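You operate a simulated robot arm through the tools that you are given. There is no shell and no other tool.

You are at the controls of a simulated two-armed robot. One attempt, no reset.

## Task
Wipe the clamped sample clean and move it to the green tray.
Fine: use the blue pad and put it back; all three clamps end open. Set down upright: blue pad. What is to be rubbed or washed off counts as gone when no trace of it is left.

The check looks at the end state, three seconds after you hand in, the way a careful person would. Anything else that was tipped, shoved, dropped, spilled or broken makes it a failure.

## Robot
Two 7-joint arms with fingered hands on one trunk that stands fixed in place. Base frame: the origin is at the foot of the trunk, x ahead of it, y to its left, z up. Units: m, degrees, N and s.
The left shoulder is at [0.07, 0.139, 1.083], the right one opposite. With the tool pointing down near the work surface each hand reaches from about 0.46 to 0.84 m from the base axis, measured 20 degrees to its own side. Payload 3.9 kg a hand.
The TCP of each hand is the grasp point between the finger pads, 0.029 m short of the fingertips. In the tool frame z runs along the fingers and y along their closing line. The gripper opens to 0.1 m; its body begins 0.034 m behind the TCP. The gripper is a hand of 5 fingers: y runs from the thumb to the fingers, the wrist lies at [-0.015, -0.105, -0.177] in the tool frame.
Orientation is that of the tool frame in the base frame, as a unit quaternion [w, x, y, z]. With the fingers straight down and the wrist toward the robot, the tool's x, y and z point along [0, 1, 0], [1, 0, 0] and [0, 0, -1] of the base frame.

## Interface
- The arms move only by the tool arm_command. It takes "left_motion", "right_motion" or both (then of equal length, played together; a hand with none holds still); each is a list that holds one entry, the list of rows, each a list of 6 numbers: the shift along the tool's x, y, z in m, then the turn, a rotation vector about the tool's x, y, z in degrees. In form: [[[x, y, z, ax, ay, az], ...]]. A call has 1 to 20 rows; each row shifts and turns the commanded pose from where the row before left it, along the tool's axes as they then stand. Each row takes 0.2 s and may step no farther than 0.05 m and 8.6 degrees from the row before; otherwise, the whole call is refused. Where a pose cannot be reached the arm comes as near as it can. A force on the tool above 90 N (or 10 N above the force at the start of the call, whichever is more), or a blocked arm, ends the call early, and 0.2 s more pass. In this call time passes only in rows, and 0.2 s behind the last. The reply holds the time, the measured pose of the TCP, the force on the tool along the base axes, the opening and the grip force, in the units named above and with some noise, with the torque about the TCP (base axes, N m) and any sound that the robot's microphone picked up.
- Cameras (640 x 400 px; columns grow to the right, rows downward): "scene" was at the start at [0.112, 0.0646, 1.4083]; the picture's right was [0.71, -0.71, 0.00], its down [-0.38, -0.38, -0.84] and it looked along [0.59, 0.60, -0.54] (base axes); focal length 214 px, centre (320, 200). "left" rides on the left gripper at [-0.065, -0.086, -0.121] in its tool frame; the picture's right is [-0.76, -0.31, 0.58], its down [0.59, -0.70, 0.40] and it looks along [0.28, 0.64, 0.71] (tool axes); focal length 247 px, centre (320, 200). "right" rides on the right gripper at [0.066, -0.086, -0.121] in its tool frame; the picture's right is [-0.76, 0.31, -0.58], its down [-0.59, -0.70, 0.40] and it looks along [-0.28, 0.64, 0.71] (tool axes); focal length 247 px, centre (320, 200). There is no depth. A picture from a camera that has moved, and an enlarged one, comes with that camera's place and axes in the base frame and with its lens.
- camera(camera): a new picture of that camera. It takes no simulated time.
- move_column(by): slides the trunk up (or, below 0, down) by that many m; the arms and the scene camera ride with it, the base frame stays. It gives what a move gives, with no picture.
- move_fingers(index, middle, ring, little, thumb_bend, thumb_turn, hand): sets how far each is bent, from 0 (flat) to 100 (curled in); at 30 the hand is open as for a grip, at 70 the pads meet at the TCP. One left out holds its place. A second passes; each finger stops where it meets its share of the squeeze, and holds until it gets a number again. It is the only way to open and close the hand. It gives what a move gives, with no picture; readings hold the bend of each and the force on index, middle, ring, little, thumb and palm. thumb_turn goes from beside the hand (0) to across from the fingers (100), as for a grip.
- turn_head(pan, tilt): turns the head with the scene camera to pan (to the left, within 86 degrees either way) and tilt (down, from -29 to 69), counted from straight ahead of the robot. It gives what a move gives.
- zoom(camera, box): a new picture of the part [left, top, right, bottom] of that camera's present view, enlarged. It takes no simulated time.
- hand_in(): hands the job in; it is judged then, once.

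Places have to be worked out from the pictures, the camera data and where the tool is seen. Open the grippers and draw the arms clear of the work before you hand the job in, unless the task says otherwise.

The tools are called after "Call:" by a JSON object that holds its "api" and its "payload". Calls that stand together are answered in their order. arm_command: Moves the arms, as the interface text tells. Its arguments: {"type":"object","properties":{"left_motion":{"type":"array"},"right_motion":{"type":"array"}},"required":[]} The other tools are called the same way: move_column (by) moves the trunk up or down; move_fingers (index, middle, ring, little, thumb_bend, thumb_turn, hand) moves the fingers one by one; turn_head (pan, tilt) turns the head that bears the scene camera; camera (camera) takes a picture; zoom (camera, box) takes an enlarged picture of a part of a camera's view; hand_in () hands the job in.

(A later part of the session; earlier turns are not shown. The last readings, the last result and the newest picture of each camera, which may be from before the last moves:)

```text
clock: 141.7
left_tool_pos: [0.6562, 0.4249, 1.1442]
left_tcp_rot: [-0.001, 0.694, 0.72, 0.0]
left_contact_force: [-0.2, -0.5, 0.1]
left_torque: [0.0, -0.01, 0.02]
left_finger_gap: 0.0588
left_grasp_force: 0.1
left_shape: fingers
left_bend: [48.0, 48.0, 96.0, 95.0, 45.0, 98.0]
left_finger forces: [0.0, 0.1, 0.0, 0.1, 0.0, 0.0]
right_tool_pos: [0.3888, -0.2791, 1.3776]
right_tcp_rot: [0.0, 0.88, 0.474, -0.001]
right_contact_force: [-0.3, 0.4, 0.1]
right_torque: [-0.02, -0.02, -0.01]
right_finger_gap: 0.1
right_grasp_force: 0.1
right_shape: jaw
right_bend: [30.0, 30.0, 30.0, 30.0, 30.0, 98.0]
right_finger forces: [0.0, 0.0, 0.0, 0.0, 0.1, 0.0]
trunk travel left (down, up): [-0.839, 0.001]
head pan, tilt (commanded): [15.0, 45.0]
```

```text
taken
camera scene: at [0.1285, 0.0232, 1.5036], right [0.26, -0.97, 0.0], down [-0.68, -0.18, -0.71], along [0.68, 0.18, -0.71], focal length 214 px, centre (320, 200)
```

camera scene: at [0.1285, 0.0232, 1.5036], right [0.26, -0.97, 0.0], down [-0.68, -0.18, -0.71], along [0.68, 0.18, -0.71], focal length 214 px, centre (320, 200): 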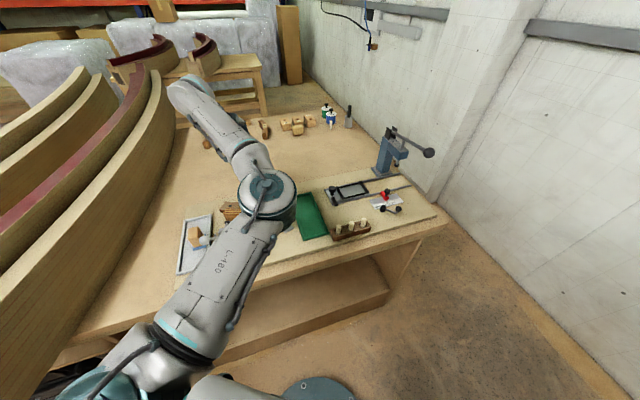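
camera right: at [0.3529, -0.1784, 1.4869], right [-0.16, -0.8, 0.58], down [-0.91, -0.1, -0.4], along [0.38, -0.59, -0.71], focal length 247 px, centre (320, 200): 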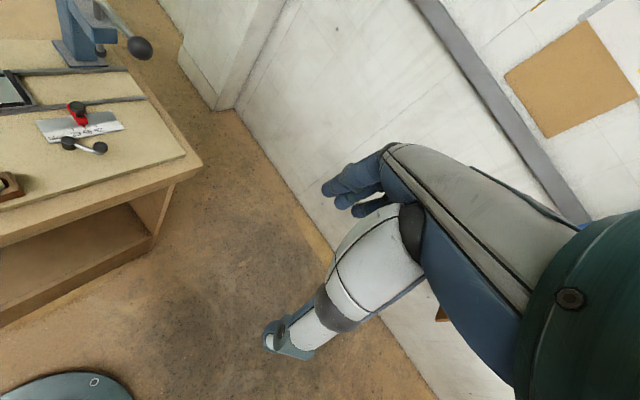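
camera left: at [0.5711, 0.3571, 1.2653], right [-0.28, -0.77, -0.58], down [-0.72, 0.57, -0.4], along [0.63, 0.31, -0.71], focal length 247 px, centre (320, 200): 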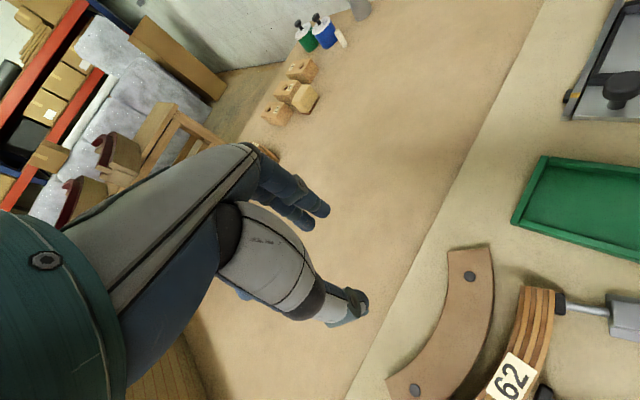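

From here the gap between backing and sample is well visible. I zoom in.

Call:
{"api": "zoom", "payload": {"camera": "left", "box": [380, 230, 640, 400]}}

Call:
{"api": "zoom", "payload": {"camera": "scene", "box": [170, 170, 350, 290]}}

```text
2.35 times, centred on (510, 315) of left
camera zoom: at [0.5711, 0.3571, 1.2653], right [-0.28, -0.77, -0.58], down [-0.72, 0.57, -0.4], along [0.63, 0.31, -0.71], focal length 581 px, centre (-127, -71)
```

zoom: 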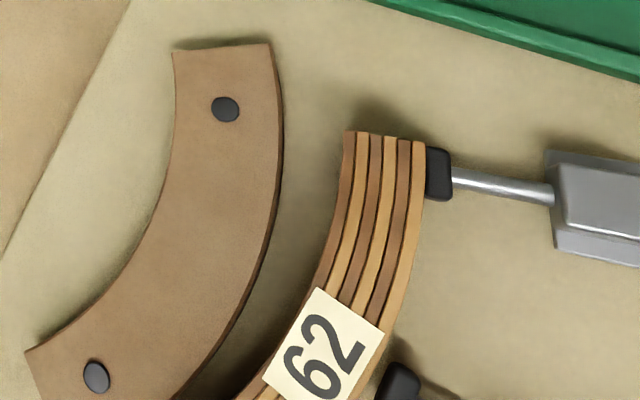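

```text
3.33 times, centred on (260, 230) of scene
camera zoom: at [0.1285, 0.0232, 1.5036], right [0.26, -0.97, 0.0], down [-0.68, -0.18, -0.71], along [0.68, 0.18, -0.71], focal length 715 px, centre (520, 100)
```

zoom: 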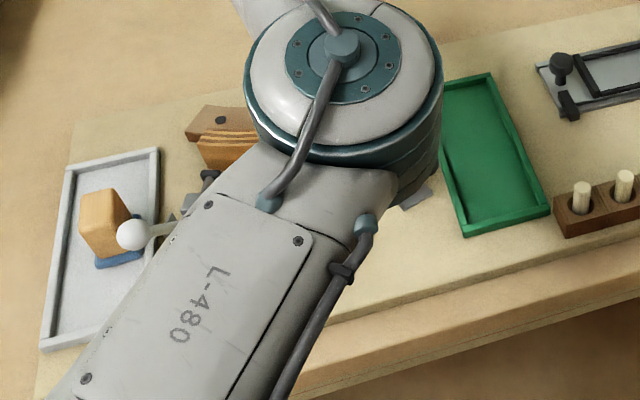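

Gap behind the sample is about 17 mm all along – good. Now I rotate to the negative side here and see where its limit is.

Call:
{"api": "arm_command", "payload": {"left_motion": [[[0, 0, 0, 0, 0, 4.5], [0, 0, 0, 0, 0, 4.5], [0, 0, 0, 0, 0, 4.5], [0, 0, 0, 0, 0, 4.5], [0, 0, 0, 0, 0, 4.5], [0, 0, 0, 0, 0, 4.5], [0, 0, 0, 0, 0, 4.5], [0, 0, 0, 0, 0, 4.5], [0, 0, 0, 0, 0, 4.5], [0, 0, 0, 0, 0, 4.5], [0, 0, 0, 0, 0, 4.5], [0, 0, 0, 0, 0, 4.5], [0, 0, 0, 0, 0, 4.5], [0, 0, 0, 0, 0, 4.5], [0, 0, 0, 0, 0, 4.5], [0, 0, 0, 0, 0, 4.5]]]}}

Call:
{"api": "camera", "payload": {"camera": "scene"}}

```text
clock: 145.1
left_tool_pos: [0.6387, 0.373, 1.1733]
left_tcp_rot: [0.0, 0.985, 0.173, 0.002]
left_contact_force: [0.9, -0.4, 0.2]
left_torque: [0.01, 0.0, 0.04]
left_finger_gap: 0.0586
left_grasp_force: 0.1
left_shape: fingers
left_bend: [48.0, 48.0, 96.0, 95.0, 45.0, 98.0]
left_finger forces: [0.0, 0.1, 0.1, 0.0, 0.0, 0.0]
left hand out of reach, approached as far as the arm can: row 13, 14, 15, 16
right_tool_pos: [0.3881, -0.2812, 1.377]
right_tcp_rot: [-0.001, 0.881, 0.474, 0.0]
right_contact_force: [0.4, -1.0, 1.0]
right_torque: [0.0, 0.01, -0.01]
right_finger_gap: 0.0997
right_grasp_force: 0.1
right_shape: jaw
right_bend: [30.0, 30.0, 30.0, 30.0, 30.0, 98.0]
right_finger forces: [0.1, 0.1, 0.0, 0.0, 0.0, 0.1]
trunk travel left (down, up): [-0.839, 0.001]
head pan, tilt (commanded): [15.0, 45.0]
```

```text
taken
camera scene: at [0.1274, 0.0211, 1.5038], right [0.26, -0.97, 0.0], down [-0.68, -0.18, -0.71], along [0.68, 0.18, -0.71], focal length 214 px, centre (320, 200)
```

scene: 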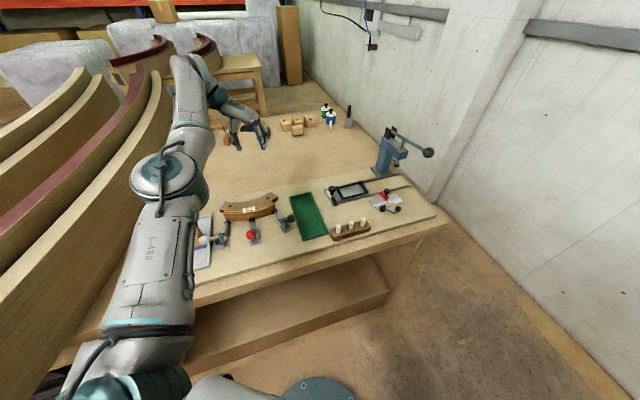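

At this limit the arm is nearly straight with the elbow out to the left, so folding back from here may pick the outward elbow. I turn back to heading ~10° and watch.

Call:
{"api": "arm_command", "payload": {"left_motion": [[[0, 0, 0, 0, 0, -4.5], [0, 0, 0, 0, 0, -4.5], [0, 0, 0, 0, 0, -4.5], [0, 0, 0, 0, 0, -4.5], [0, 0, 0, 0, 0, -4.5], [0, 0, 0, 0, 0, -4.5], [0, 0, 0, 0, 0, -4.5], [0, 0, 0, 0, 0, -4.5], [0, 0, 0, 0, 0, -4.5], [0, 0, 0, 0, 0, -4.5], [0, 0, 0, 0, 0, -4.5], [0, 0, 0, 0, 0, -4.5], [0, 0, 0, 0, 0, -4.5], [0, 0, 0, 0, 0, -4.5], [0, 0, 0, 0, 0, -4.5], [0, 0, 0, 0, 0, -4.5], [0, 0, 0, 0, 0, -4.5], [0, 0, 0, 0, 0, -4.5]]]}}

Call:
{"api": "camera", "payload": {"camera": "scene"}}

```text
clock: 148.9
left_tool_pos: [0.6382, 0.3734, 1.1737]
left_tcp_rot: [0.0, 0.637, 0.771, -0.001]
left_contact_force: [0.4, -0.7, -0.5]
left_torque: [-0.01, 0.02, 0.0]
left_finger_gap: 0.0589
left_grasp_force: 0.0
left_shape: fingers
left_bend: [48.0, 48.0, 96.0, 95.0, 45.0, 98.0]
left_finger forces: [0.0, 0.0, 0.0, 0.0, 0.0, 0.1]
right_tool_pos: [0.3889, -0.279, 1.378]
right_tcp_rot: [-0.001, 0.881, 0.473, 0.001]
right_contact_force: [0.0, 0.3, -0.4]
right_torque: [0.01, 0.02, 0.01]
right_finger_gap: 0.0999
right_grasp_force: 0.0
right_shape: jaw
right_bend: [30.0, 30.0, 30.0, 30.0, 30.0, 98.0]
right_finger forces: [0.0, 0.0, 0.0, 0.0, 0.0, 0.1]
trunk travel left (down, up): [-0.839, 0.001]
head pan, tilt (commanded): [15.0, 45.0]
```

```text
taken
camera scene: at [0.1274, 0.0221, 1.5037], right [0.26, -0.97, 0.0], down [-0.68, -0.18, -0.71], along [0.68, 0.18, -0.71], focal length 214 px, centre (320, 200)
```

scene: 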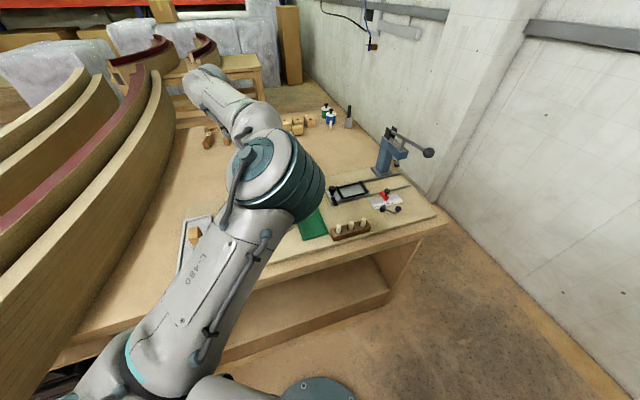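

This gives an inward elbow about level – between the two earlier postures. To bring it slightly lower I turn positive just past the limit (to ~80°) and return to 11°.

Call:
{"api": "arm_command", "payload": {"left_motion": [[[0, 0, 0, 0, 0, -4.6], [0, 0, 0, 0, 0, -4.6], [0, 0, 0, 0, 0, -4.6], [0, 0, 0, 0, 0, -4.6], [0, 0, 0, 0, 0, -4.6], [0, 0, 0, 0, 0, -4.6], [0, 0, 0, 0, 0, -4.6], [0, 0, 0, 0, 0, -4.6], [0, 0, 0, 0, 0, -4.6], [0, 0, 0, 0, 0, -4.6], [0, 0, 0, 0, 0, -4.6], [0, 0, 0, 0, 0, -4.6], [0, 0, 0, 0, 0, -4.6], [0, 0, 0, 0, 0, -4.6], [0, 0, 0, 0, 0, -4.6]]]}}

Call:
{"api": "camera", "payload": {"camera": "scene"}}

```text
clock: 152.1
left_tool_pos: [0.6381, 0.4191, 1.1938]
left_tcp_rot: [-0.001, 0.087, 0.996, 0.0]
left_contact_force: [-1.1, 0.6, 0.0]
left_torque: [-0.01, 0.02, 0.01]
left_finger_gap: 0.0587
left_grasp_force: 0.0
left_shape: fingers
left_bend: [48.0, 48.0, 96.0, 95.0, 45.0, 98.0]
left_finger forces: [0.0, 0.0, 0.0, 0.0, 0.0, 0.1]
left hand out of reach, approached as far as the arm can: row 8, 9, 10, 15
right_tool_pos: [0.3877, -0.2804, 1.3782]
right_tcp_rot: [-0.001, 0.881, 0.473, 0.0]
right_contact_force: [-1.1, 0.9, 0.4]
right_torque: [0.04, 0.04, 0.01]
right_finger_gap: 0.0995
right_grasp_force: 0.1
right_shape: jaw
right_bend: [30.0, 30.0, 30.0, 30.0, 30.0, 98.0]
right_finger forces: [0.0, 0.0, 0.0, 0.0, 0.0, 0.0]
trunk travel left (down, up): [-0.839, 0.001]
head pan, tilt (commanded): [15.0, 45.0]
```

```text
taken
camera scene: at [0.1273, 0.0217, 1.5038], right [0.26, -0.97, 0.0], down [-0.68, -0.18, -0.71], along [0.68, 0.18, -0.71], focal length 214 px, centre (320, 200)
```

scene: 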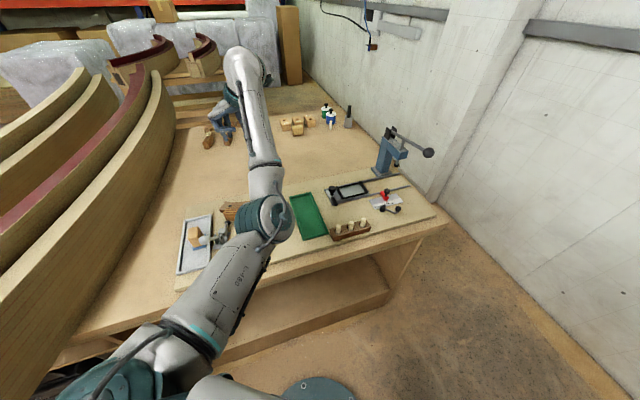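

Now I turn back to ~11° and look at the elbow.

Call:
{"api": "arm_command", "payload": {"left_motion": [[[0, 0, 0, 0, 0, 4.6], [0, 0, 0, 0, 0, 4.6], [0, 0, 0, 0, 0, 4.6], [0, 0, 0, 0, 0, 4.6], [0, 0, 0, 0, 0, 4.6], [0, 0, 0, 0, 0, 4.6], [0, 0, 0, 0, 0, 4.6], [0, 0, 0, 0, 0, 4.6], [0, 0, 0, 0, 0, 4.6], [0, 0, 0, 0, 0, 4.6], [0, 0, 0, 0, 0, 4.6], [0, 0, 0, 0, 0, 4.6], [0, 0, 0, 0, 0, 4.6], [0, 0, 0, 0, 0, 4.6], [0, 0, 0, 0, 0, 4.6]]]}}

Call:
{"api": "camera", "payload": {"camera": "scene"}}

```text
clock: 155.3
left_tool_pos: [0.6387, 0.4204, 1.193]
left_tcp_rot: [-0.001, 0.637, 0.771, 0.0]
left_contact_force: [0.2, -0.3, 0.3]
left_torque: [-0.01, -0.03, 0.0]
left_finger_gap: 0.0588
left_grasp_force: 0.1
left_shape: fingers
left_bend: [48.0, 48.0, 96.0, 95.0, 45.0, 98.0]
left_finger forces: [0.0, 0.0, 0.0, 0.1, 0.1, 0.1]
right_tool_pos: [0.3867, -0.28, 1.3785]
right_tcp_rot: [0.001, 0.881, 0.473, 0.001]
right_contact_force: [-0.2, -0.7, 0.1]
right_torque: [0.01, 0.0, -0.01]
right_finger_gap: 0.0997
right_grasp_force: 0.1
right_shape: jaw
right_bend: [30.0, 30.0, 30.0, 30.0, 30.0, 98.0]
right_finger forces: [0.1, 0.1, 0.0, 0.0, 0.0, 0.0]
trunk travel left (down, up): [-0.839, 0.001]
head pan, tilt (commanded): [15.0, 45.0]
```

```text
taken
camera scene: at [0.1274, 0.0228, 1.5038], right [0.26, -0.97, 0.0], down [-0.68, -0.18, -0.71], along [0.68, 0.18, -0.71], focal length 214 px, centre (320, 200)
```

scene: 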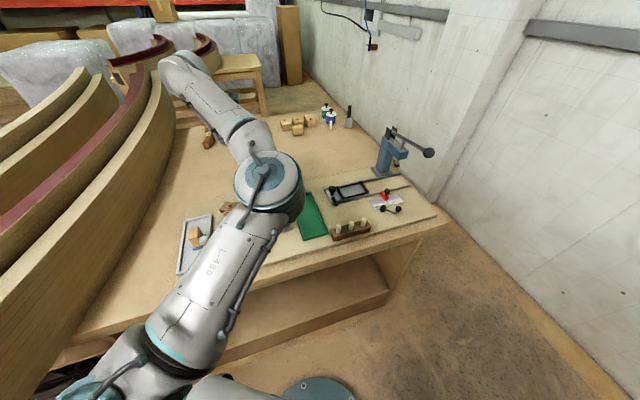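

The elbow is at an intermediate level. I descend out here first (over the free mat beyond the backing) to z≈1.04, then come inward at that height toward the sample.

Call:
{"api": "arm_command", "payload": {"left_motion": [[[0, 0, 0.04, 0, 0, 0], [0, 0, 0.04, 0, 0, 0], [0, 0, 0.04, 0, 0, 0], [0, 0, 0.03, 0, 0, 0]]]}}

Call:
{"api": "camera", "payload": {"camera": "scene"}}

Call:
{"api": "camera", "payload": {"camera": "left"}}

```text
clock: 156.3
left_tool_pos: [0.6373, 0.4198, 1.0419]
left_tcp_rot: [-0.001, 0.636, 0.771, 0.0]
left_contact_force: [0.1, -0.4, -0.5]
left_torque: [-0.01, 0.02, -0.01]
left_finger_gap: 0.0587
left_grasp_force: 0.1
left_shape: fingers
left_bend: [48.0, 48.0, 96.0, 95.0, 45.0, 98.0]
left_finger forces: [0.1, 0.1, 0.0, 0.1, 0.0, 0.0]
right_tool_pos: [0.3882, -0.2789, 1.379]
right_tcp_rot: [-0.001, 0.881, 0.473, -0.001]
right_contact_force: [-0.4, 0.7, -1.1]
right_torque: [0.02, -0.03, -0.03]
right_finger_gap: 0.1001
right_grasp_force: 0.1
right_shape: jaw
right_bend: [30.0, 30.0, 30.0, 30.0, 30.0, 98.0]
right_finger forces: [0.0, 0.1, 0.1, 0.0, 0.0, 0.0]
trunk travel left (down, up): [-0.839, 0.001]
head pan, tilt (commanded): [15.0, 45.0]
```

```text
taken
camera scene: at [0.1281, 0.0228, 1.5037], right [0.26, -0.97, 0.0], down [-0.68, -0.18, -0.71], along [0.68, 0.18, -0.71], focal length 214 px, centre (320, 200)
```

scene: 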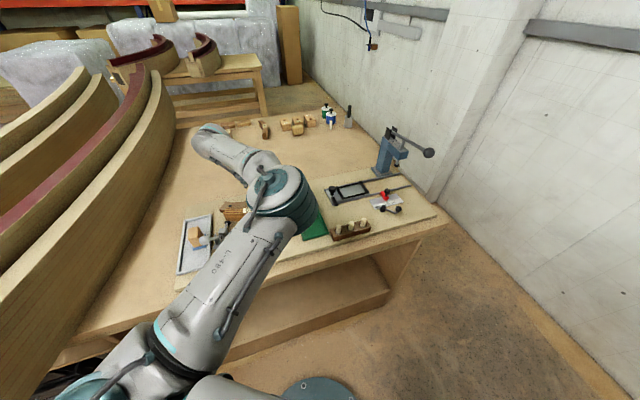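

```text
taken
camera left: at [0.5656, 0.3396, 1.163], right [-0.16, -0.8, -0.58], down [-0.8, 0.44, -0.4], along [0.57, 0.4, -0.71], focal length 247 px, centre (320, 200)
```

left: 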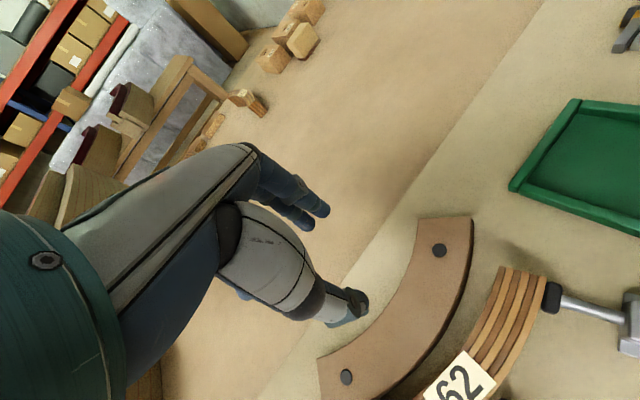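

Good view and exact pose. I come inward at this height toward the sample.

Call:
{"api": "arm_command", "payload": {"left_motion": [[[0.003, -0.025, 0, 0, 0, 0], [0.003, -0.025, 0, 0, 0, 0], [0.003, -0.025, 0, 0, 0, 0], [0.003, -0.025, 0, 0, 0, 0]]]}}

Call:
{"api": "camera", "payload": {"camera": "scene"}}

Call:
{"api": "camera", "payload": {"camera": "left"}}

```text
clock: 157.3
left_tool_pos: [0.5371, 0.4133, 1.0418]
left_tcp_rot: [-0.001, 0.637, 0.771, 0.0]
left_contact_force: [0.4, 0.1, -0.9]
left_torque: [-0.02, -0.04, 0.0]
left_finger_gap: 0.0585
left_grasp_force: 0.1
left_shape: fingers
left_bend: [48.0, 48.0, 96.0, 95.0, 45.0, 98.0]
left_finger forces: [0.1, 0.0, 0.1, 0.0, 0.0, 0.0]
right_tool_pos: [0.3861, -0.2795, 1.3786]
right_tcp_rot: [0.0, 0.881, 0.473, 0.001]
right_contact_force: [0.0, 0.8, -0.3]
right_torque: [0.0, -0.02, 0.03]
right_finger_gap: 0.0997
right_grasp_force: 0.0
right_shape: jaw
right_bend: [30.0, 30.0, 30.0, 30.0, 30.0, 98.0]
right_finger forces: [0.1, 0.1, 0.1, 0.0, 0.0, 0.1]
trunk travel left (down, up): [-0.839, 0.001]
head pan, tilt (commanded): [15.0, 45.0]
```

```text
taken
camera scene: at [0.1263, 0.0221, 1.5039], right [0.26, -0.97, 0.0], down [-0.68, -0.18, -0.71], along [0.68, 0.18, -0.71], focal length 214 px, centre (320, 200)
```

scene: 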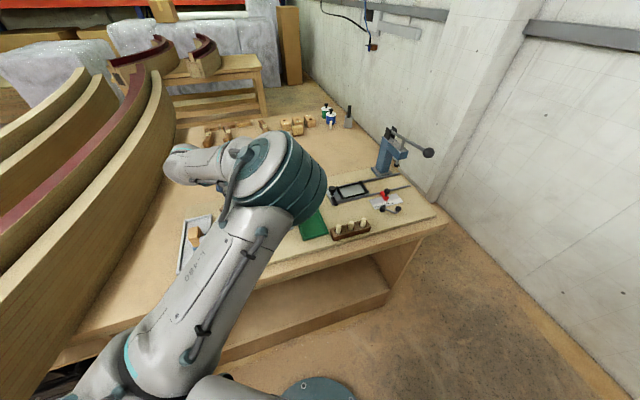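

```text
taken
camera left: at [0.4652, 0.3322, 1.1635], right [-0.16, -0.8, -0.58], down [-0.8, 0.45, -0.4], along [0.58, 0.4, -0.71], focal length 247 px, centre (320, 200)
```

left: 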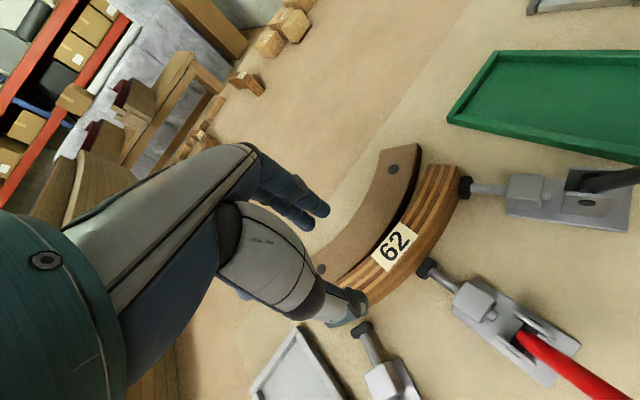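

Exact pose, and the elbow is safely between bench and head. I zoom in to measure the sample precisely.

Call:
{"api": "zoom", "payload": {"camera": "left", "box": [300, 150, 480, 330]}}

```text
2.22 times, centred on (390, 240) of left
camera zoom: at [0.4652, 0.3322, 1.1635], right [-0.16, -0.8, -0.58], down [-0.8, 0.45, -0.4], along [0.58, 0.4, -0.71], focal length 549 px, centre (164, 111)
```

zoom: 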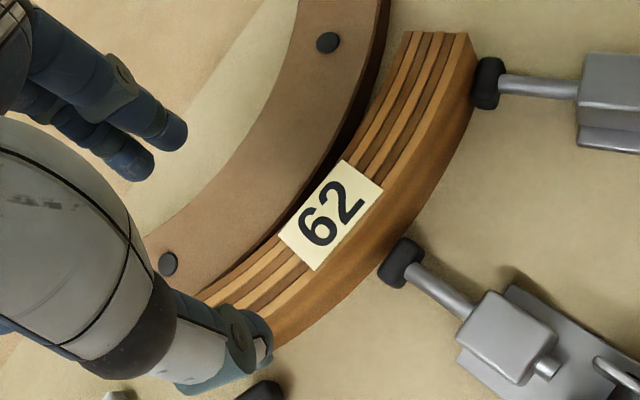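

The label centre is at (0.542, 0.380), mid normal 29.8°. I turn to heading 19° (aligned with the sample's left part), go to (0.528, 0.411) and lower the fingertips behind its back edge.

Call:
{"api": "arm_command", "payload": {"left_motion": [[[0, 0, 0, 0, 0, -4], [0, 0, 0, 0, 0, -4], [0.0007, -0.0083, 0, 0, 0, 0], [0, 0, 0.02, 0, 0, 0], [0, 0, 0.02, 0, 0, 0], [0, 0, 0.016, 0, 0, 0]]]}}

Call:
{"api": "zoom", "payload": {"camera": "left", "box": [250, 140, 450, 340]}}

Call:
{"api": "camera", "payload": {"camera": "scene"}}

```text
clock: 158.7
left_tool_pos: [0.5303, 0.4104, 0.9861]
left_tcp_rot: [-0.001, 0.58, 0.814, 0.0]
left_contact_force: [-0.6, -0.4, -0.1]
left_torque: [0.01, 0.0, 0.04]
left_finger_gap: 0.0589
left_grasp_force: 0.2
left_shape: fingers
left_bend: [48.0, 48.0, 96.0, 95.0, 45.0, 98.0]
left_finger forces: [0.0, 0.0, 0.1, 0.0, 0.0, 0.0]
right_tool_pos: [0.3874, -0.2791, 1.3777]
right_tcp_rot: [0.0, 0.88, 0.474, 0.0]
right_contact_force: [-0.3, -1.2, -1.0]
right_torque: [-0.03, -0.01, 0.03]
right_finger_gap: 0.0998
right_grasp_force: 0.3
right_shape: jaw
right_bend: [30.0, 30.0, 30.0, 30.0, 30.0, 98.0]
right_finger forces: [0.0, 0.0, 0.0, 0.0, 0.0, 0.1]
trunk travel left (down, up): [-0.839, 0.001]
head pan, tilt (commanded): [15.0, 45.0]
```

```text
2.00 times, centred on (350, 240) of left
camera zoom: at [0.4708, 0.3211, 1.1084], right [-0.04, -0.82, -0.58], down [-0.86, 0.33, -0.4], along [0.51, 0.48, -0.71], focal length 494 px, centre (260, 120)
```

zoom: 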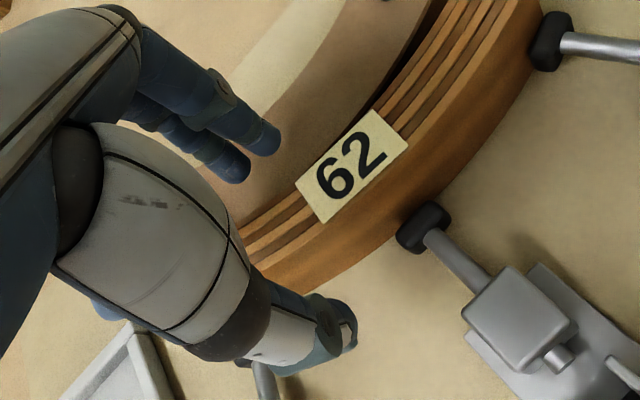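

```text
taken
camera scene: at [0.1279, 0.023, 1.5037], right [0.26, -0.97, 0.0], down [-0.68, -0.18, -0.71], along [0.68, 0.18, -0.71], focal length 214 px, centre (320, 200)
```

scene: 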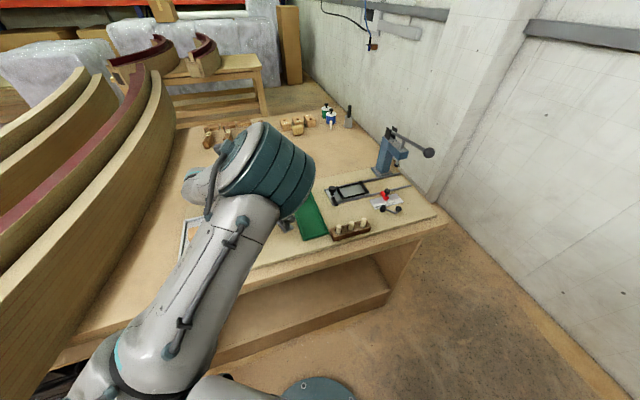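

Exact pose at z=0.986, no contact. I pull back along −y until the fingertips touch the sample's back edge.

Call:
{"api": "arm_command", "payload": {"left_motion": [[[0, -0.005, 0, 0, 0, 0], [0, -0.005, 0, 0, 0, 0], [0, -0.005, 0, 0, 0, 0], [0, -0.003, 0, 0, 0, 0]]]}}

Call:
{"api": "zoom", "payload": {"camera": "left", "box": [250, 140, 450, 340]}}

```text
clock: 159.7
left_tool_pos: [0.5129, 0.406, 0.9875]
left_tcp_rot: [-0.001, 0.581, 0.814, -0.001]
left_contact_force: [-0.1, 0.3, 0.7]
left_torque: [0.01, 0.0, -0.02]
left_finger_gap: 0.0587
left_grasp_force: 0.1
left_shape: fingers
left_bend: [48.0, 48.0, 96.0, 95.0, 45.0, 98.0]
left_finger forces: [0.1, 0.6, 0.0, 0.0, 0.0, 0.0]
right_tool_pos: [0.3884, -0.2789, 1.3787]
right_tcp_rot: [0.0, 0.881, 0.473, 0.001]
right_contact_force: [-0.1, -0.3, 0.6]
right_torque: [0.0, 0.02, 0.01]
right_finger_gap: 0.0996
right_grasp_force: 0.0
right_shape: jaw
right_bend: [30.0, 30.0, 30.0, 30.0, 30.0, 98.0]
right_finger forces: [0.1, 0.0, 0.0, 0.1, 0.0, 0.0]
trunk travel left (down, up): [-0.839, 0.001]
head pan, tilt (commanded): [15.0, 45.0]
```

```text
2.00 times, centred on (350, 240) of left
camera zoom: at [0.4524, 0.3157, 1.1089], right [-0.04, -0.81, -0.58], down [-0.86, 0.33, -0.4], along [0.51, 0.48, -0.71], focal length 494 px, centre (260, 120)
```

zoom: 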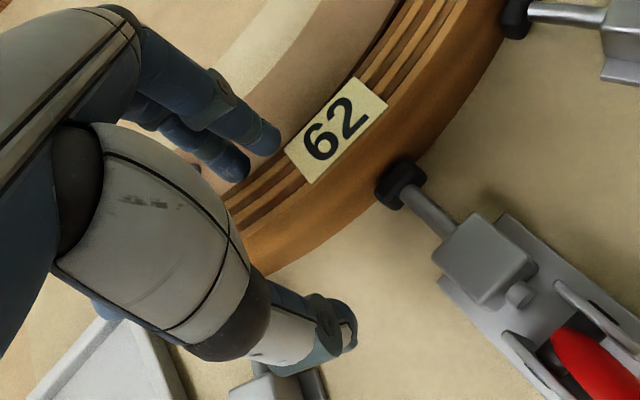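

Contact (middle 0.6 N). I pull 6 mm further.

Call:
{"api": "arm_command", "payload": {"left_motion": [[[0, -0.002, 0.002, 0, 0, 0], [0, -0.002, 0, 0, 0, 0], [0, -0.002, 0, 0, 0, 0]]]}}

Call:
{"api": "zoom", "payload": {"camera": "left", "box": [250, 140, 450, 340]}}

```text
clock: 160.5
left_tool_pos: [0.5073, 0.4026, 0.9848]
left_tcp_rot: [0.0, 0.581, 0.814, 0.0]
left_contact_force: [2.2, 1.0, 1.7]
left_torque: [0.04, -0.09, 0.0]
left_finger_gap: 0.0594
left_grasp_force: 1.6
left_shape: fingers
left_bend: [47.0, 47.0, 96.0, 95.0, 45.0, 98.0]
left_finger forces: [1.8, 1.0, 0.0, 0.0, 0.1, 0.1]
right_tool_pos: [0.3881, -0.2797, 1.3785]
right_tcp_rot: [-0.001, 0.881, 0.473, 0.001]
right_contact_force: [-0.3, -0.3, 0.0]
right_torque: [0.03, -0.05, 0.01]
right_finger_gap: 0.0998
right_grasp_force: 0.1
right_shape: jaw
right_bend: [30.0, 30.0, 30.0, 30.0, 30.0, 98.0]
right_finger forces: [0.0, 0.0, 0.0, 0.0, 0.0, 0.0]
trunk travel left (down, up): [-0.839, 0.001]
head pan, tilt (commanded): [15.0, 45.0]
```

```text
2.00 times, centred on (350, 240) of left
camera zoom: at [0.4472, 0.3139, 1.1067], right [-0.04, -0.81, -0.58], down [-0.86, 0.33, -0.4], along [0.51, 0.48, -0.71], focal length 494 px, centre (260, 120)
```

zoom: 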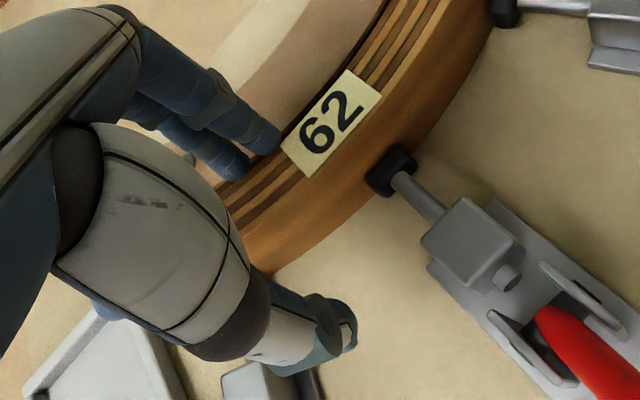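

Both fingers pull evenly; the gap behind the sample should now be ~19 mm. I rise 2.5 cm, pre-shape the hand narrower (fingers 60, thumb 50), and re-centre so the fingers sit over the gap.

Call:
{"api": "arm_command", "payload": {"left_motion": [[[0, 0.002, -0.005, 0, 0, 0], [0, 0, -0.02, 0, 0, 0]]]}}

Call:
{"api": "move_fingers", "payload": {"hand": "left", "index": 60, "middle": 60, "thumb_bend": 50}}

Call:
{"api": "arm_command", "payload": {"left_motion": [[[0, 0.008, 0, 0, 0, 0], [0, 0.008, 0, 0, 0, 0]]]}}

Call:
{"api": "camera", "payload": {"camera": "left"}}

Call:
{"api": "zoom", "payload": {"camera": "left", "box": [250, 140, 450, 340]}}

```text
clock: 161.1
left_tool_pos: [0.5077, 0.4037, 1.0111]
left_tcp_rot: [-0.001, 0.581, 0.814, 0.0]
left_contact_force: [0.1, 0.0, -0.3]
left_torque: [0.01, 0.03, 0.02]
left_finger_gap: 0.059
left_grasp_force: 0.0
left_shape: fingers
left_bend: [48.0, 48.0, 96.0, 95.0, 45.0, 98.0]
left_finger forces: [0.0, 0.0, 0.0, 0.0, 0.1, 0.1]
right_tool_pos: [0.388, -0.279, 1.3796]
right_tcp_rot: [-0.001, 0.881, 0.472, 0.0]
right_contact_force: [0.3, 0.4, -0.4]
right_torque: [0.01, 0.02, 0.01]
right_finger_gap: 0.0996
right_grasp_force: 0.0
right_shape: jaw
right_bend: [30.0, 30.0, 30.0, 30.0, 30.0, 98.0]
right_finger forces: [0.0, 0.0, 0.0, 0.0, 0.0, 0.0]
trunk travel left (down, up): [-0.839, 0.001]
head pan, tilt (commanded): [15.0, 45.0]
```

```text
clock: 162.1
left_tool_pos: [0.509, 0.403, 1.0106]
left_tcp_rot: [-0.001, 0.58, 0.815, 0.0]
left_contact_force: [0.4, -0.3, 1.1]
left_torque: [-0.01, 0.02, -0.01]
left_finger_gap: 0.0382
left_grasp_force: 0.1
left_shape: fingers
left_bend: [60.0, 60.0, 96.0, 95.0, 50.0, 98.0]
left_finger forces: [0.0, 0.0, 0.0, 0.1, 0.0, 0.1]
right_tool_pos: [0.3884, -0.2784, 1.3781]
right_tcp_rot: [-0.001, 0.881, 0.473, 0.0]
right_contact_force: [-0.2, -0.2, -0.3]
right_torque: [-0.01, 0.0, 0.0]
right_finger_gap: 0.1
right_grasp_force: 0.2
right_shape: jaw
right_bend: [30.0, 30.0, 30.0, 30.0, 30.0, 98.0]
right_finger forces: [0.0, 0.0, 0.0, 0.0, 0.0, 0.0]
trunk travel left (down, up): [-0.839, 0.001]
head pan, tilt (commanded): [15.0, 45.0]
```

```text
clock: 162.7
left_tool_pos: [0.5254, 0.4093, 1.0091]
left_tcp_rot: [-0.001, 0.581, 0.814, 0.0]
left_contact_force: [-0.7, -0.5, -0.1]
left_torque: [-0.02, -0.01, 0.0]
left_finger_gap: 0.0383
left_grasp_force: 0.1
left_shape: fingers
left_bend: [60.0, 60.0, 96.0, 95.0, 50.0, 98.0]
left_finger forces: [0.0, 0.0, 0.0, 0.0, 0.0, 0.0]
right_tool_pos: [0.3895, -0.2798, 1.3789]
right_tcp_rot: [-0.001, 0.881, 0.473, 0.001]
right_contact_force: [-0.5, 0.6, 0.2]
right_torque: [-0.03, 0.0, 0.02]
right_finger_gap: 0.0999
right_grasp_force: 0.0
right_shape: jaw
right_bend: [30.0, 30.0, 30.0, 30.0, 30.0, 98.0]
right_finger forces: [0.0, 0.0, 0.1, 0.0, 0.0, 0.1]
trunk travel left (down, up): [-0.839, 0.001]
head pan, tilt (commanded): [15.0, 45.0]
```

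```text
taken
camera left: at [0.465, 0.319, 1.1312], right [-0.05, -0.81, -0.58], down [-0.86, 0.33, -0.4], along [0.51, 0.48, -0.71], focal length 247 px, centre (320, 200)
```

left: 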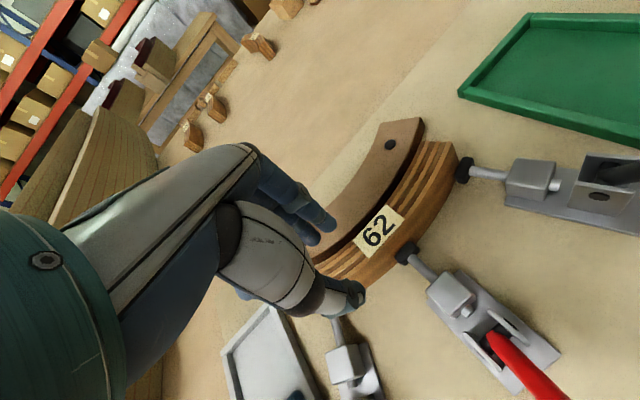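

```text
2.00 times, centred on (350, 240) of left
camera zoom: at [0.465, 0.319, 1.1312], right [-0.05, -0.81, -0.58], down [-0.86, 0.33, -0.4], along [0.51, 0.48, -0.71], focal length 494 px, centre (260, 120)
```

zoom: 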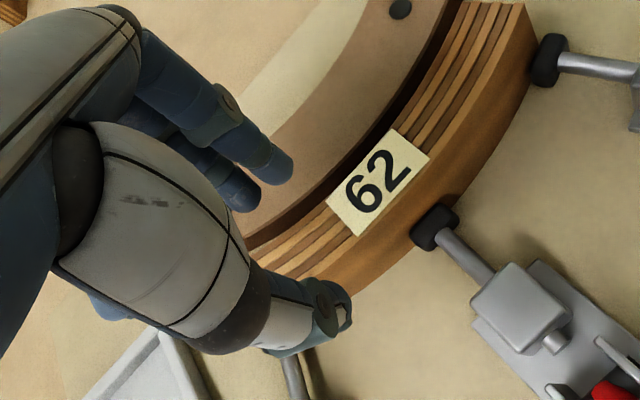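

A clear dark gap shows behind the sample: it spans y≈+5…+22 mm in the tool frame, so I shift the hand 7 mm back toward the sample to centre the fingers over the gap, then descend step by step.

Call:
{"api": "arm_command", "payload": {"left_motion": [[[0, -0.0068, 0.005, 0, 0, 0], [0, 0, 0.015, 0, 0, 0], [0, 0, 0.004, 0, 0, 0]]]}}

Call:
{"api": "zoom", "payload": {"camera": "left", "box": [250, 140, 450, 340]}}

```text
clock: 163.5
left_tool_pos: [0.5186, 0.4049, 0.9887]
left_tcp_rot: [0.0, 0.581, 0.814, 0.002]
left_contact_force: [1.6, 1.8, 8.5]
left_torque: [0.21, -0.21, 0.0]
left_finger_gap: 0.0384
left_grasp_force: 4.5
left_shape: fingers
left_bend: [60.0, 59.0, 96.0, 95.0, 50.0, 98.0]
left_finger forces: [0.1, 8.8, 0.0, 0.0, 0.0, 0.1]
right_tool_pos: [0.3855, -0.2812, 1.3786]
right_tcp_rot: [0.0, 0.881, 0.474, 0.001]
right_contact_force: [0.0, -0.6, 0.0]
right_torque: [0.0, 0.02, -0.02]
right_finger_gap: 0.0996
right_grasp_force: 0.1
right_shape: jaw
right_bend: [30.0, 30.0, 30.0, 30.0, 30.0, 98.0]
right_finger forces: [0.1, 0.0, 0.1, 0.0, 0.1, 0.1]
trunk travel left (down, up): [-0.839, 0.001]
head pan, tilt (commanded): [15.0, 45.0]
```

```text
2.00 times, centred on (350, 240) of left
camera zoom: at [0.4574, 0.3158, 1.1092], right [-0.04, -0.81, -0.58], down [-0.86, 0.33, -0.4], along [0.52, 0.48, -0.71], focal length 494 px, centre (260, 120)
```

zoom: 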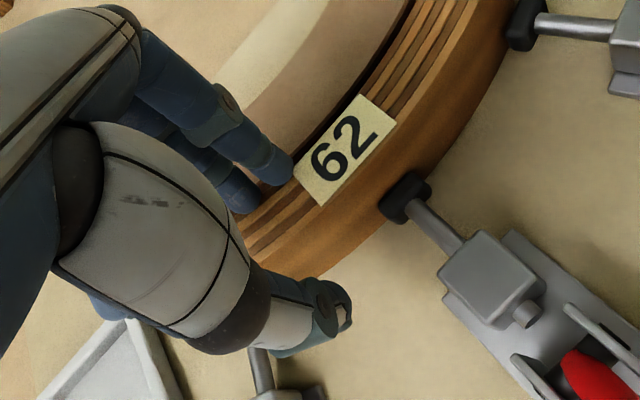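

The middle fingertip landed on the sample's top edge. I lift 6 mm, shift 3 mm further back, and try again.

Call:
{"api": "arm_command", "payload": {"left_motion": [[[0, 0, -0.007, 0, 0, 0], [0, 0.003, 0, 0, 0, 1], [0, 0, 0.006, 0, 0, 0], [0, 0, 0.003, 0, 0, 0]]]}}

Call:
{"api": "zoom", "payload": {"camera": "left", "box": [250, 140, 450, 340]}}

```text
clock: 164.5
left_tool_pos: [0.5215, 0.4073, 0.9863]
left_tcp_rot: [0.001, 0.588, 0.809, 0.001]
left_contact_force: [1.8, 1.4, 8.0]
left_torque: [0.11, -0.16, -0.01]
left_finger_gap: 0.0386
left_grasp_force: 3.3
left_shape: fingers
left_bend: [60.0, 59.0, 96.0, 95.0, 50.0, 98.0]
left_finger forces: [1.4, 5.7, 0.0, 0.0, 0.0, 0.0]
right_tool_pos: [0.3876, -0.2807, 1.3779]
right_tcp_rot: [0.0, 0.88, 0.474, 0.001]
right_contact_force: [-0.1, -0.2, -0.3]
right_torque: [0.03, -0.01, 0.01]
right_finger_gap: 0.0999
right_grasp_force: 0.0
right_shape: jaw
right_bend: [30.0, 30.0, 30.0, 30.0, 30.0, 98.0]
right_finger forces: [0.1, 0.0, 0.0, 0.0, 0.0, 0.0]
trunk travel left (down, up): [-0.839, 0.001]
head pan, tilt (commanded): [15.0, 45.0]
```

```text
2.00 times, centred on (350, 240) of left
camera zoom: at [0.4584, 0.3193, 1.1068], right [-0.06, -0.81, -0.58], down [-0.85, 0.34, -0.4], along [0.52, 0.47, -0.71], focal length 494 px, centre (260, 120)
```

zoom: 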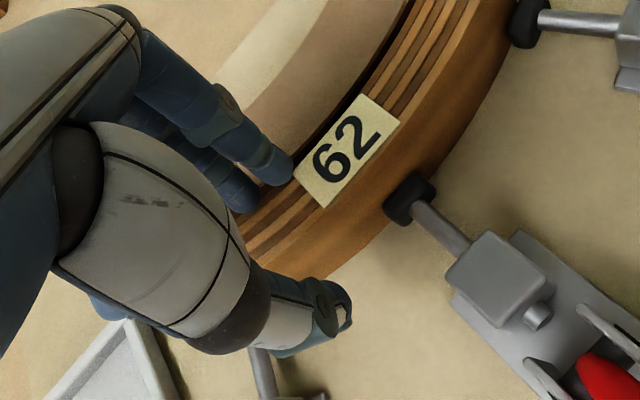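

Still on the sample's edge (fingertips curl inward more than the pads). I lift and shift another 4.5 mm back to centre the tips in the gap.

Call:
{"api": "arm_command", "payload": {"left_motion": [[[0, 0, -0.008, 0, 0, 0], [0, 0.0045, 0, 0, 0, 0], [0, 0, 0.006, 0, 0, 0], [0, 0, 0.004, 0, 0, 0]]]}}

Call:
{"api": "zoom", "payload": {"camera": "left", "box": [250, 140, 450, 340]}}

```text
clock: 165.5
left_tool_pos: [0.5252, 0.4104, 0.9826]
left_tcp_rot: [-0.001, 0.587, 0.81, 0.0]
left_contact_force: [0.2, -0.7, 0.8]
left_torque: [-0.01, -0.07, 0.01]
left_finger_gap: 0.0386
left_grasp_force: 0.4
left_shape: fingers
left_bend: [60.0, 60.0, 96.0, 95.0, 50.0, 98.0]
left_finger forces: [0.3, 0.0, 0.1, 0.2, 0.0, 0.0]
right_tool_pos: [0.387, -0.279, 1.3784]
right_tcp_rot: [0.0, 0.881, 0.474, -0.001]
right_contact_force: [-0.7, -0.5, -0.2]
right_torque: [-0.01, -0.02, -0.01]
right_finger_gap: 0.0999
right_grasp_force: 0.1
right_shape: jaw
right_bend: [30.0, 30.0, 30.0, 30.0, 30.0, 98.0]
right_finger forces: [0.0, 0.1, 0.0, 0.1, 0.1, 0.0]
trunk travel left (down, up): [-0.839, 0.001]
head pan, tilt (commanded): [15.0, 45.0]
```

```text
2.00 times, centred on (350, 240) of left
camera zoom: at [0.4634, 0.3213, 1.1037], right [-0.06, -0.81, -0.58], down [-0.85, 0.34, -0.4], along [0.52, 0.47, -0.71], focal length 494 px, centre (260, 120)
```

zoom: 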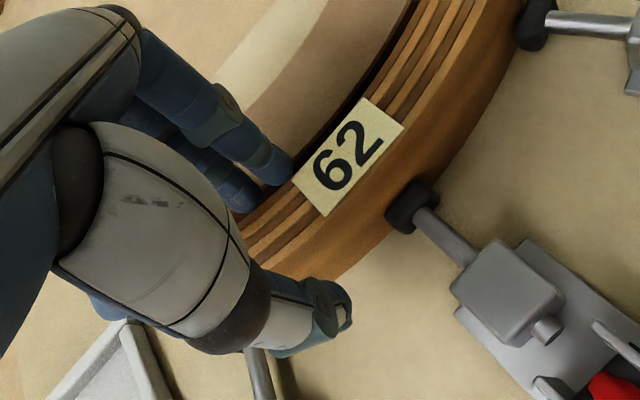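

Now free at z=0.9826; the fingertips are entering the gap behind the sample. I continue down in small steps.

Call:
{"api": "arm_command", "payload": {"left_motion": [[[0, 0, 0.004, 0, 0, 0], [0, 0, 0.004, 0, 0, 0]]]}}

```text
clock: 166.1
left_tool_pos: [0.5245, 0.4098, 0.9755]
left_tcp_rot: [-0.002, 0.588, 0.809, 0.0]
left_contact_force: [0.9, 0.0, 0.0]
left_torque: [-0.02, -0.01, 0.02]
left_finger_gap: 0.0387
left_grasp_force: 0.4
left_shape: fingers
left_bend: [60.0, 60.0, 96.0, 95.0, 50.0, 98.0]
left_finger forces: [0.4, 0.1, 0.1, 0.0, 0.0, 0.0]
right_tool_pos: [0.3875, -0.2796, 1.378]
right_tcp_rot: [0.0, 0.881, 0.473, 0.0]
right_contact_force: [-0.8, 0.3, 0.0]
right_torque: [-0.02, 0.02, -0.04]
right_finger_gap: 0.1002
right_grasp_force: 0.0
right_shape: jaw
right_bend: [30.0, 30.0, 30.0, 30.0, 30.0, 98.0]
right_finger forces: [0.1, 0.0, 0.1, 0.0, 0.0, 0.1]
trunk travel left (down, up): [-0.839, 0.001]
head pan, tilt (commanded): [15.0, 45.0]
```

Still free. Further down toward z≈0.963.

Call:
{"api": "arm_command", "payload": {"left_motion": [[[0, 0, 0.004, 0, 0, 0], [0, 0, 0.004, 0, 0, 0], [0, 0, 0.004, 0, 0, 0]]]}}

Call:
{"api": "zoom", "payload": {"camera": "left", "box": [250, 140, 450, 340]}}

```text
clock: 166.9
left_tool_pos: [0.5248, 0.4085, 0.9619]
left_tcp_rot: [-0.002, 0.588, 0.809, -0.001]
left_contact_force: [1.4, 0.2, -0.3]
left_torque: [-0.01, -0.01, 0.0]
left_finger_gap: 0.0387
left_grasp_force: 0.8
left_shape: fingers
left_bend: [60.0, 60.0, 96.0, 95.0, 50.0, 98.0]
left_finger forces: [0.3, 0.0, 0.1, 0.1, 0.0, 0.0]
right_tool_pos: [0.3879, -0.2793, 1.3789]
right_tcp_rot: [0.0, 0.881, 0.473, 0.0]
right_contact_force: [-0.5, 0.5, -0.2]
right_torque: [-0.03, 0.03, 0.04]
right_finger_gap: 0.0994
right_grasp_force: 0.0
right_shape: jaw
right_bend: [30.0, 30.0, 30.0, 30.0, 30.0, 98.0]
right_finger forces: [0.1, 0.1, 0.0, 0.0, 0.0, 0.0]
trunk travel left (down, up): [-0.839, 0.001]
head pan, tilt (commanded): [15.0, 45.0]
```

```text
2.00 times, centred on (350, 240) of left
camera zoom: at [0.4635, 0.3212, 1.0835], right [-0.06, -0.81, -0.58], down [-0.85, 0.34, -0.4], along [0.52, 0.47, -0.71], focal length 494 px, centre (260, 120)
```

zoom: 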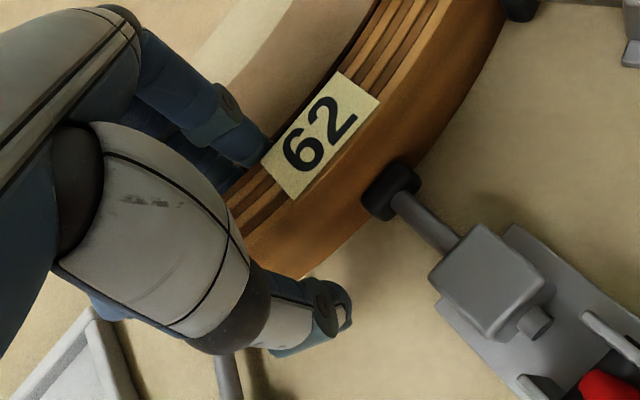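

The fingers are deep in the gap now (TCP below the sample's top). I close thumb, index and middle onto the sample.

Call:
{"api": "move_fingers", "payload": {"hand": "left", "index": 66, "middle": 66, "thumb_bend": 68}}

Call:
{"api": "zoom", "payload": {"camera": "left", "box": [250, 140, 450, 340]}}

```text
clock: 167.9
left_tool_pos: [0.525, 0.4104, 0.9625]
left_tcp_rot: [-0.001, 0.588, 0.809, -0.001]
left_contact_force: [3.6, 2.0, 1.1]
left_torque: [0.04, -0.07, 0.0]
left_finger_gap: 0.0211
left_grasp_force: 5.7
left_shape: fingers
left_bend: [62.0, 63.0, 96.0, 95.0, 65.0, 97.0]
left_finger forces: [5.2, 2.7, 0.0, 0.0, 3.7, 0.0]
right_tool_pos: [0.39, -0.2784, 1.3786]
right_tcp_rot: [-0.001, 0.881, 0.474, 0.0]
right_contact_force: [-0.4, 0.4, -0.5]
right_torque: [0.02, -0.03, -0.03]
right_finger_gap: 0.0999
right_grasp_force: 0.1
right_shape: jaw
right_bend: [30.0, 30.0, 30.0, 30.0, 30.0, 98.0]
right_finger forces: [0.0, 0.1, 0.0, 0.0, 0.0, 0.1]
trunk travel left (down, up): [-0.839, 0.001]
head pan, tilt (commanded): [15.0, 45.0]
```

```text
2.00 times, centred on (350, 240) of left
camera zoom: at [0.464, 0.3214, 1.0834], right [-0.06, -0.81, -0.58], down [-0.85, 0.34, -0.4], along [0.52, 0.47, -0.71], focal length 494 px, centre (260, 120)
```

zoom: 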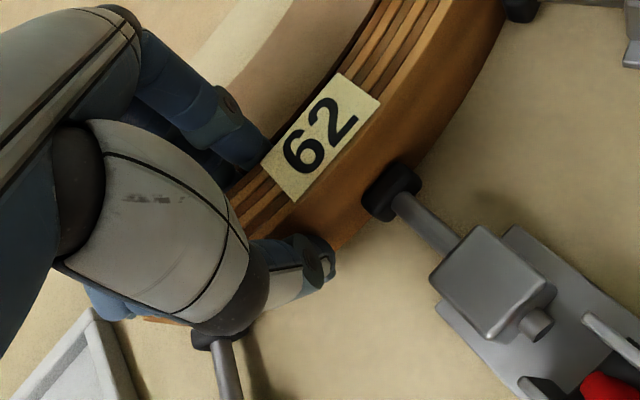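

Sample held across its 2 cm width, all three digits in contact. I tighten.

Call:
{"api": "move_fingers", "payload": {"hand": "left", "index": 76, "middle": 76, "thumb_bend": 78}}

Call:
{"api": "zoom", "payload": {"camera": "left", "box": [250, 140, 450, 340]}}

```text
clock: 168.9
left_tool_pos: [0.5265, 0.4095, 0.961]
left_tcp_rot: [-0.001, 0.587, 0.809, 0.0]
left_contact_force: [5.9, 4.7, -0.1]
left_torque: [0.04, -0.17, -0.05]
left_finger_gap: 0.0192
left_grasp_force: 17.2
left_shape: fingers
left_bend: [59.0, 63.0, 96.0, 95.0, 66.0, 97.0]
left_finger forces: [11.2, 10.0, 0.0, 0.0, 14.0, 0.0]
right_tool_pos: [0.3892, -0.2789, 1.3779]
right_tcp_rot: [0.0, 0.881, 0.473, 0.0]
right_contact_force: [0.8, -0.5, -0.6]
right_torque: [0.02, -0.01, 0.0]
right_finger_gap: 0.1
right_grasp_force: 0.2
right_shape: jaw
right_bend: [30.0, 30.0, 30.0, 30.0, 30.0, 98.0]
right_finger forces: [0.0, 0.0, 0.0, 0.0, 0.0, 0.0]
trunk travel left (down, up): [-0.839, 0.001]
head pan, tilt (commanded): [15.0, 45.0]
```

```text
2.00 times, centred on (350, 240) of left
camera zoom: at [0.4645, 0.3218, 1.083], right [-0.06, -0.81, -0.58], down [-0.85, 0.34, -0.4], along [0.52, 0.47, -0.71], focal length 494 px, centre (260, 120)
```

zoom: 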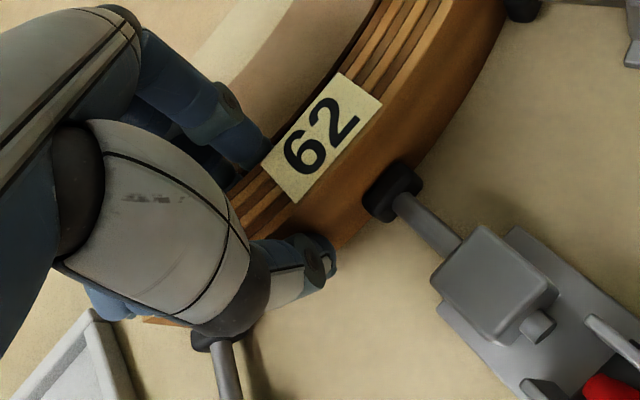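

Firm grip (17 N), sample steady. I lift straight up slowly.

Call:
{"api": "arm_command", "payload": {"left_motion": [[[0, 0, -0.008, 0, 0, 0], [0, 0, -0.012, 0, 0, 0], [0, 0, -0.015, 0, 0, 0]]]}}

Call:
{"api": "camera", "payload": {"camera": "left"}}

```text
clock: 169.7
left_tool_pos: [0.5227, 0.409, 0.9968]
left_tcp_rot: [-0.001, 0.588, 0.809, 0.0]
left_contact_force: [-0.8, 0.7, -1.0]
left_torque: [0.03, 0.0, -0.02]
left_finger_gap: 0.02
left_grasp_force: 15.8
left_shape: fingers
left_bend: [59.0, 66.0, 96.0, 95.0, 66.0, 95.0]
left_finger forces: [9.5, 6.2, 0.0, 0.0, 15.9, 0.0]
right_tool_pos: [0.3874, -0.28, 1.3777]
right_tcp_rot: [0.0, 0.881, 0.474, 0.001]
right_contact_force: [-0.5, 0.6, 0.0]
right_torque: [-0.02, 0.01, 0.0]
right_finger_gap: 0.0998
right_grasp_force: 0.0
right_shape: jaw
right_bend: [30.0, 30.0, 30.0, 30.0, 30.0, 98.0]
right_finger forces: [0.0, 0.0, 0.0, 0.0, 0.1, 0.1]
trunk travel left (down, up): [-0.839, 0.001]
head pan, tilt (commanded): [15.0, 45.0]
```

```text
taken
camera left: at [0.4617, 0.32, 1.118], right [-0.06, -0.81, -0.58], down [-0.85, 0.34, -0.4], along [0.52, 0.47, -0.71], focal length 247 px, centre (320, 200)
```

left: 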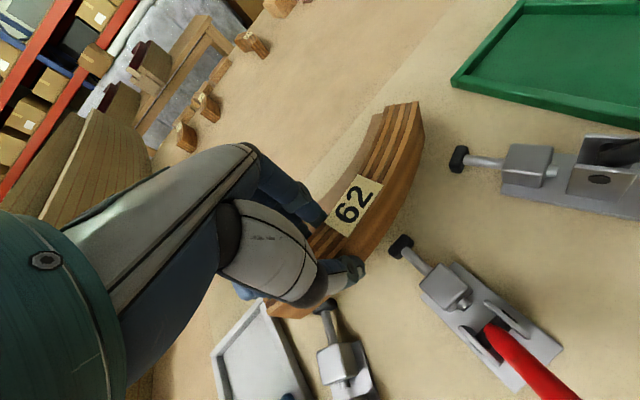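

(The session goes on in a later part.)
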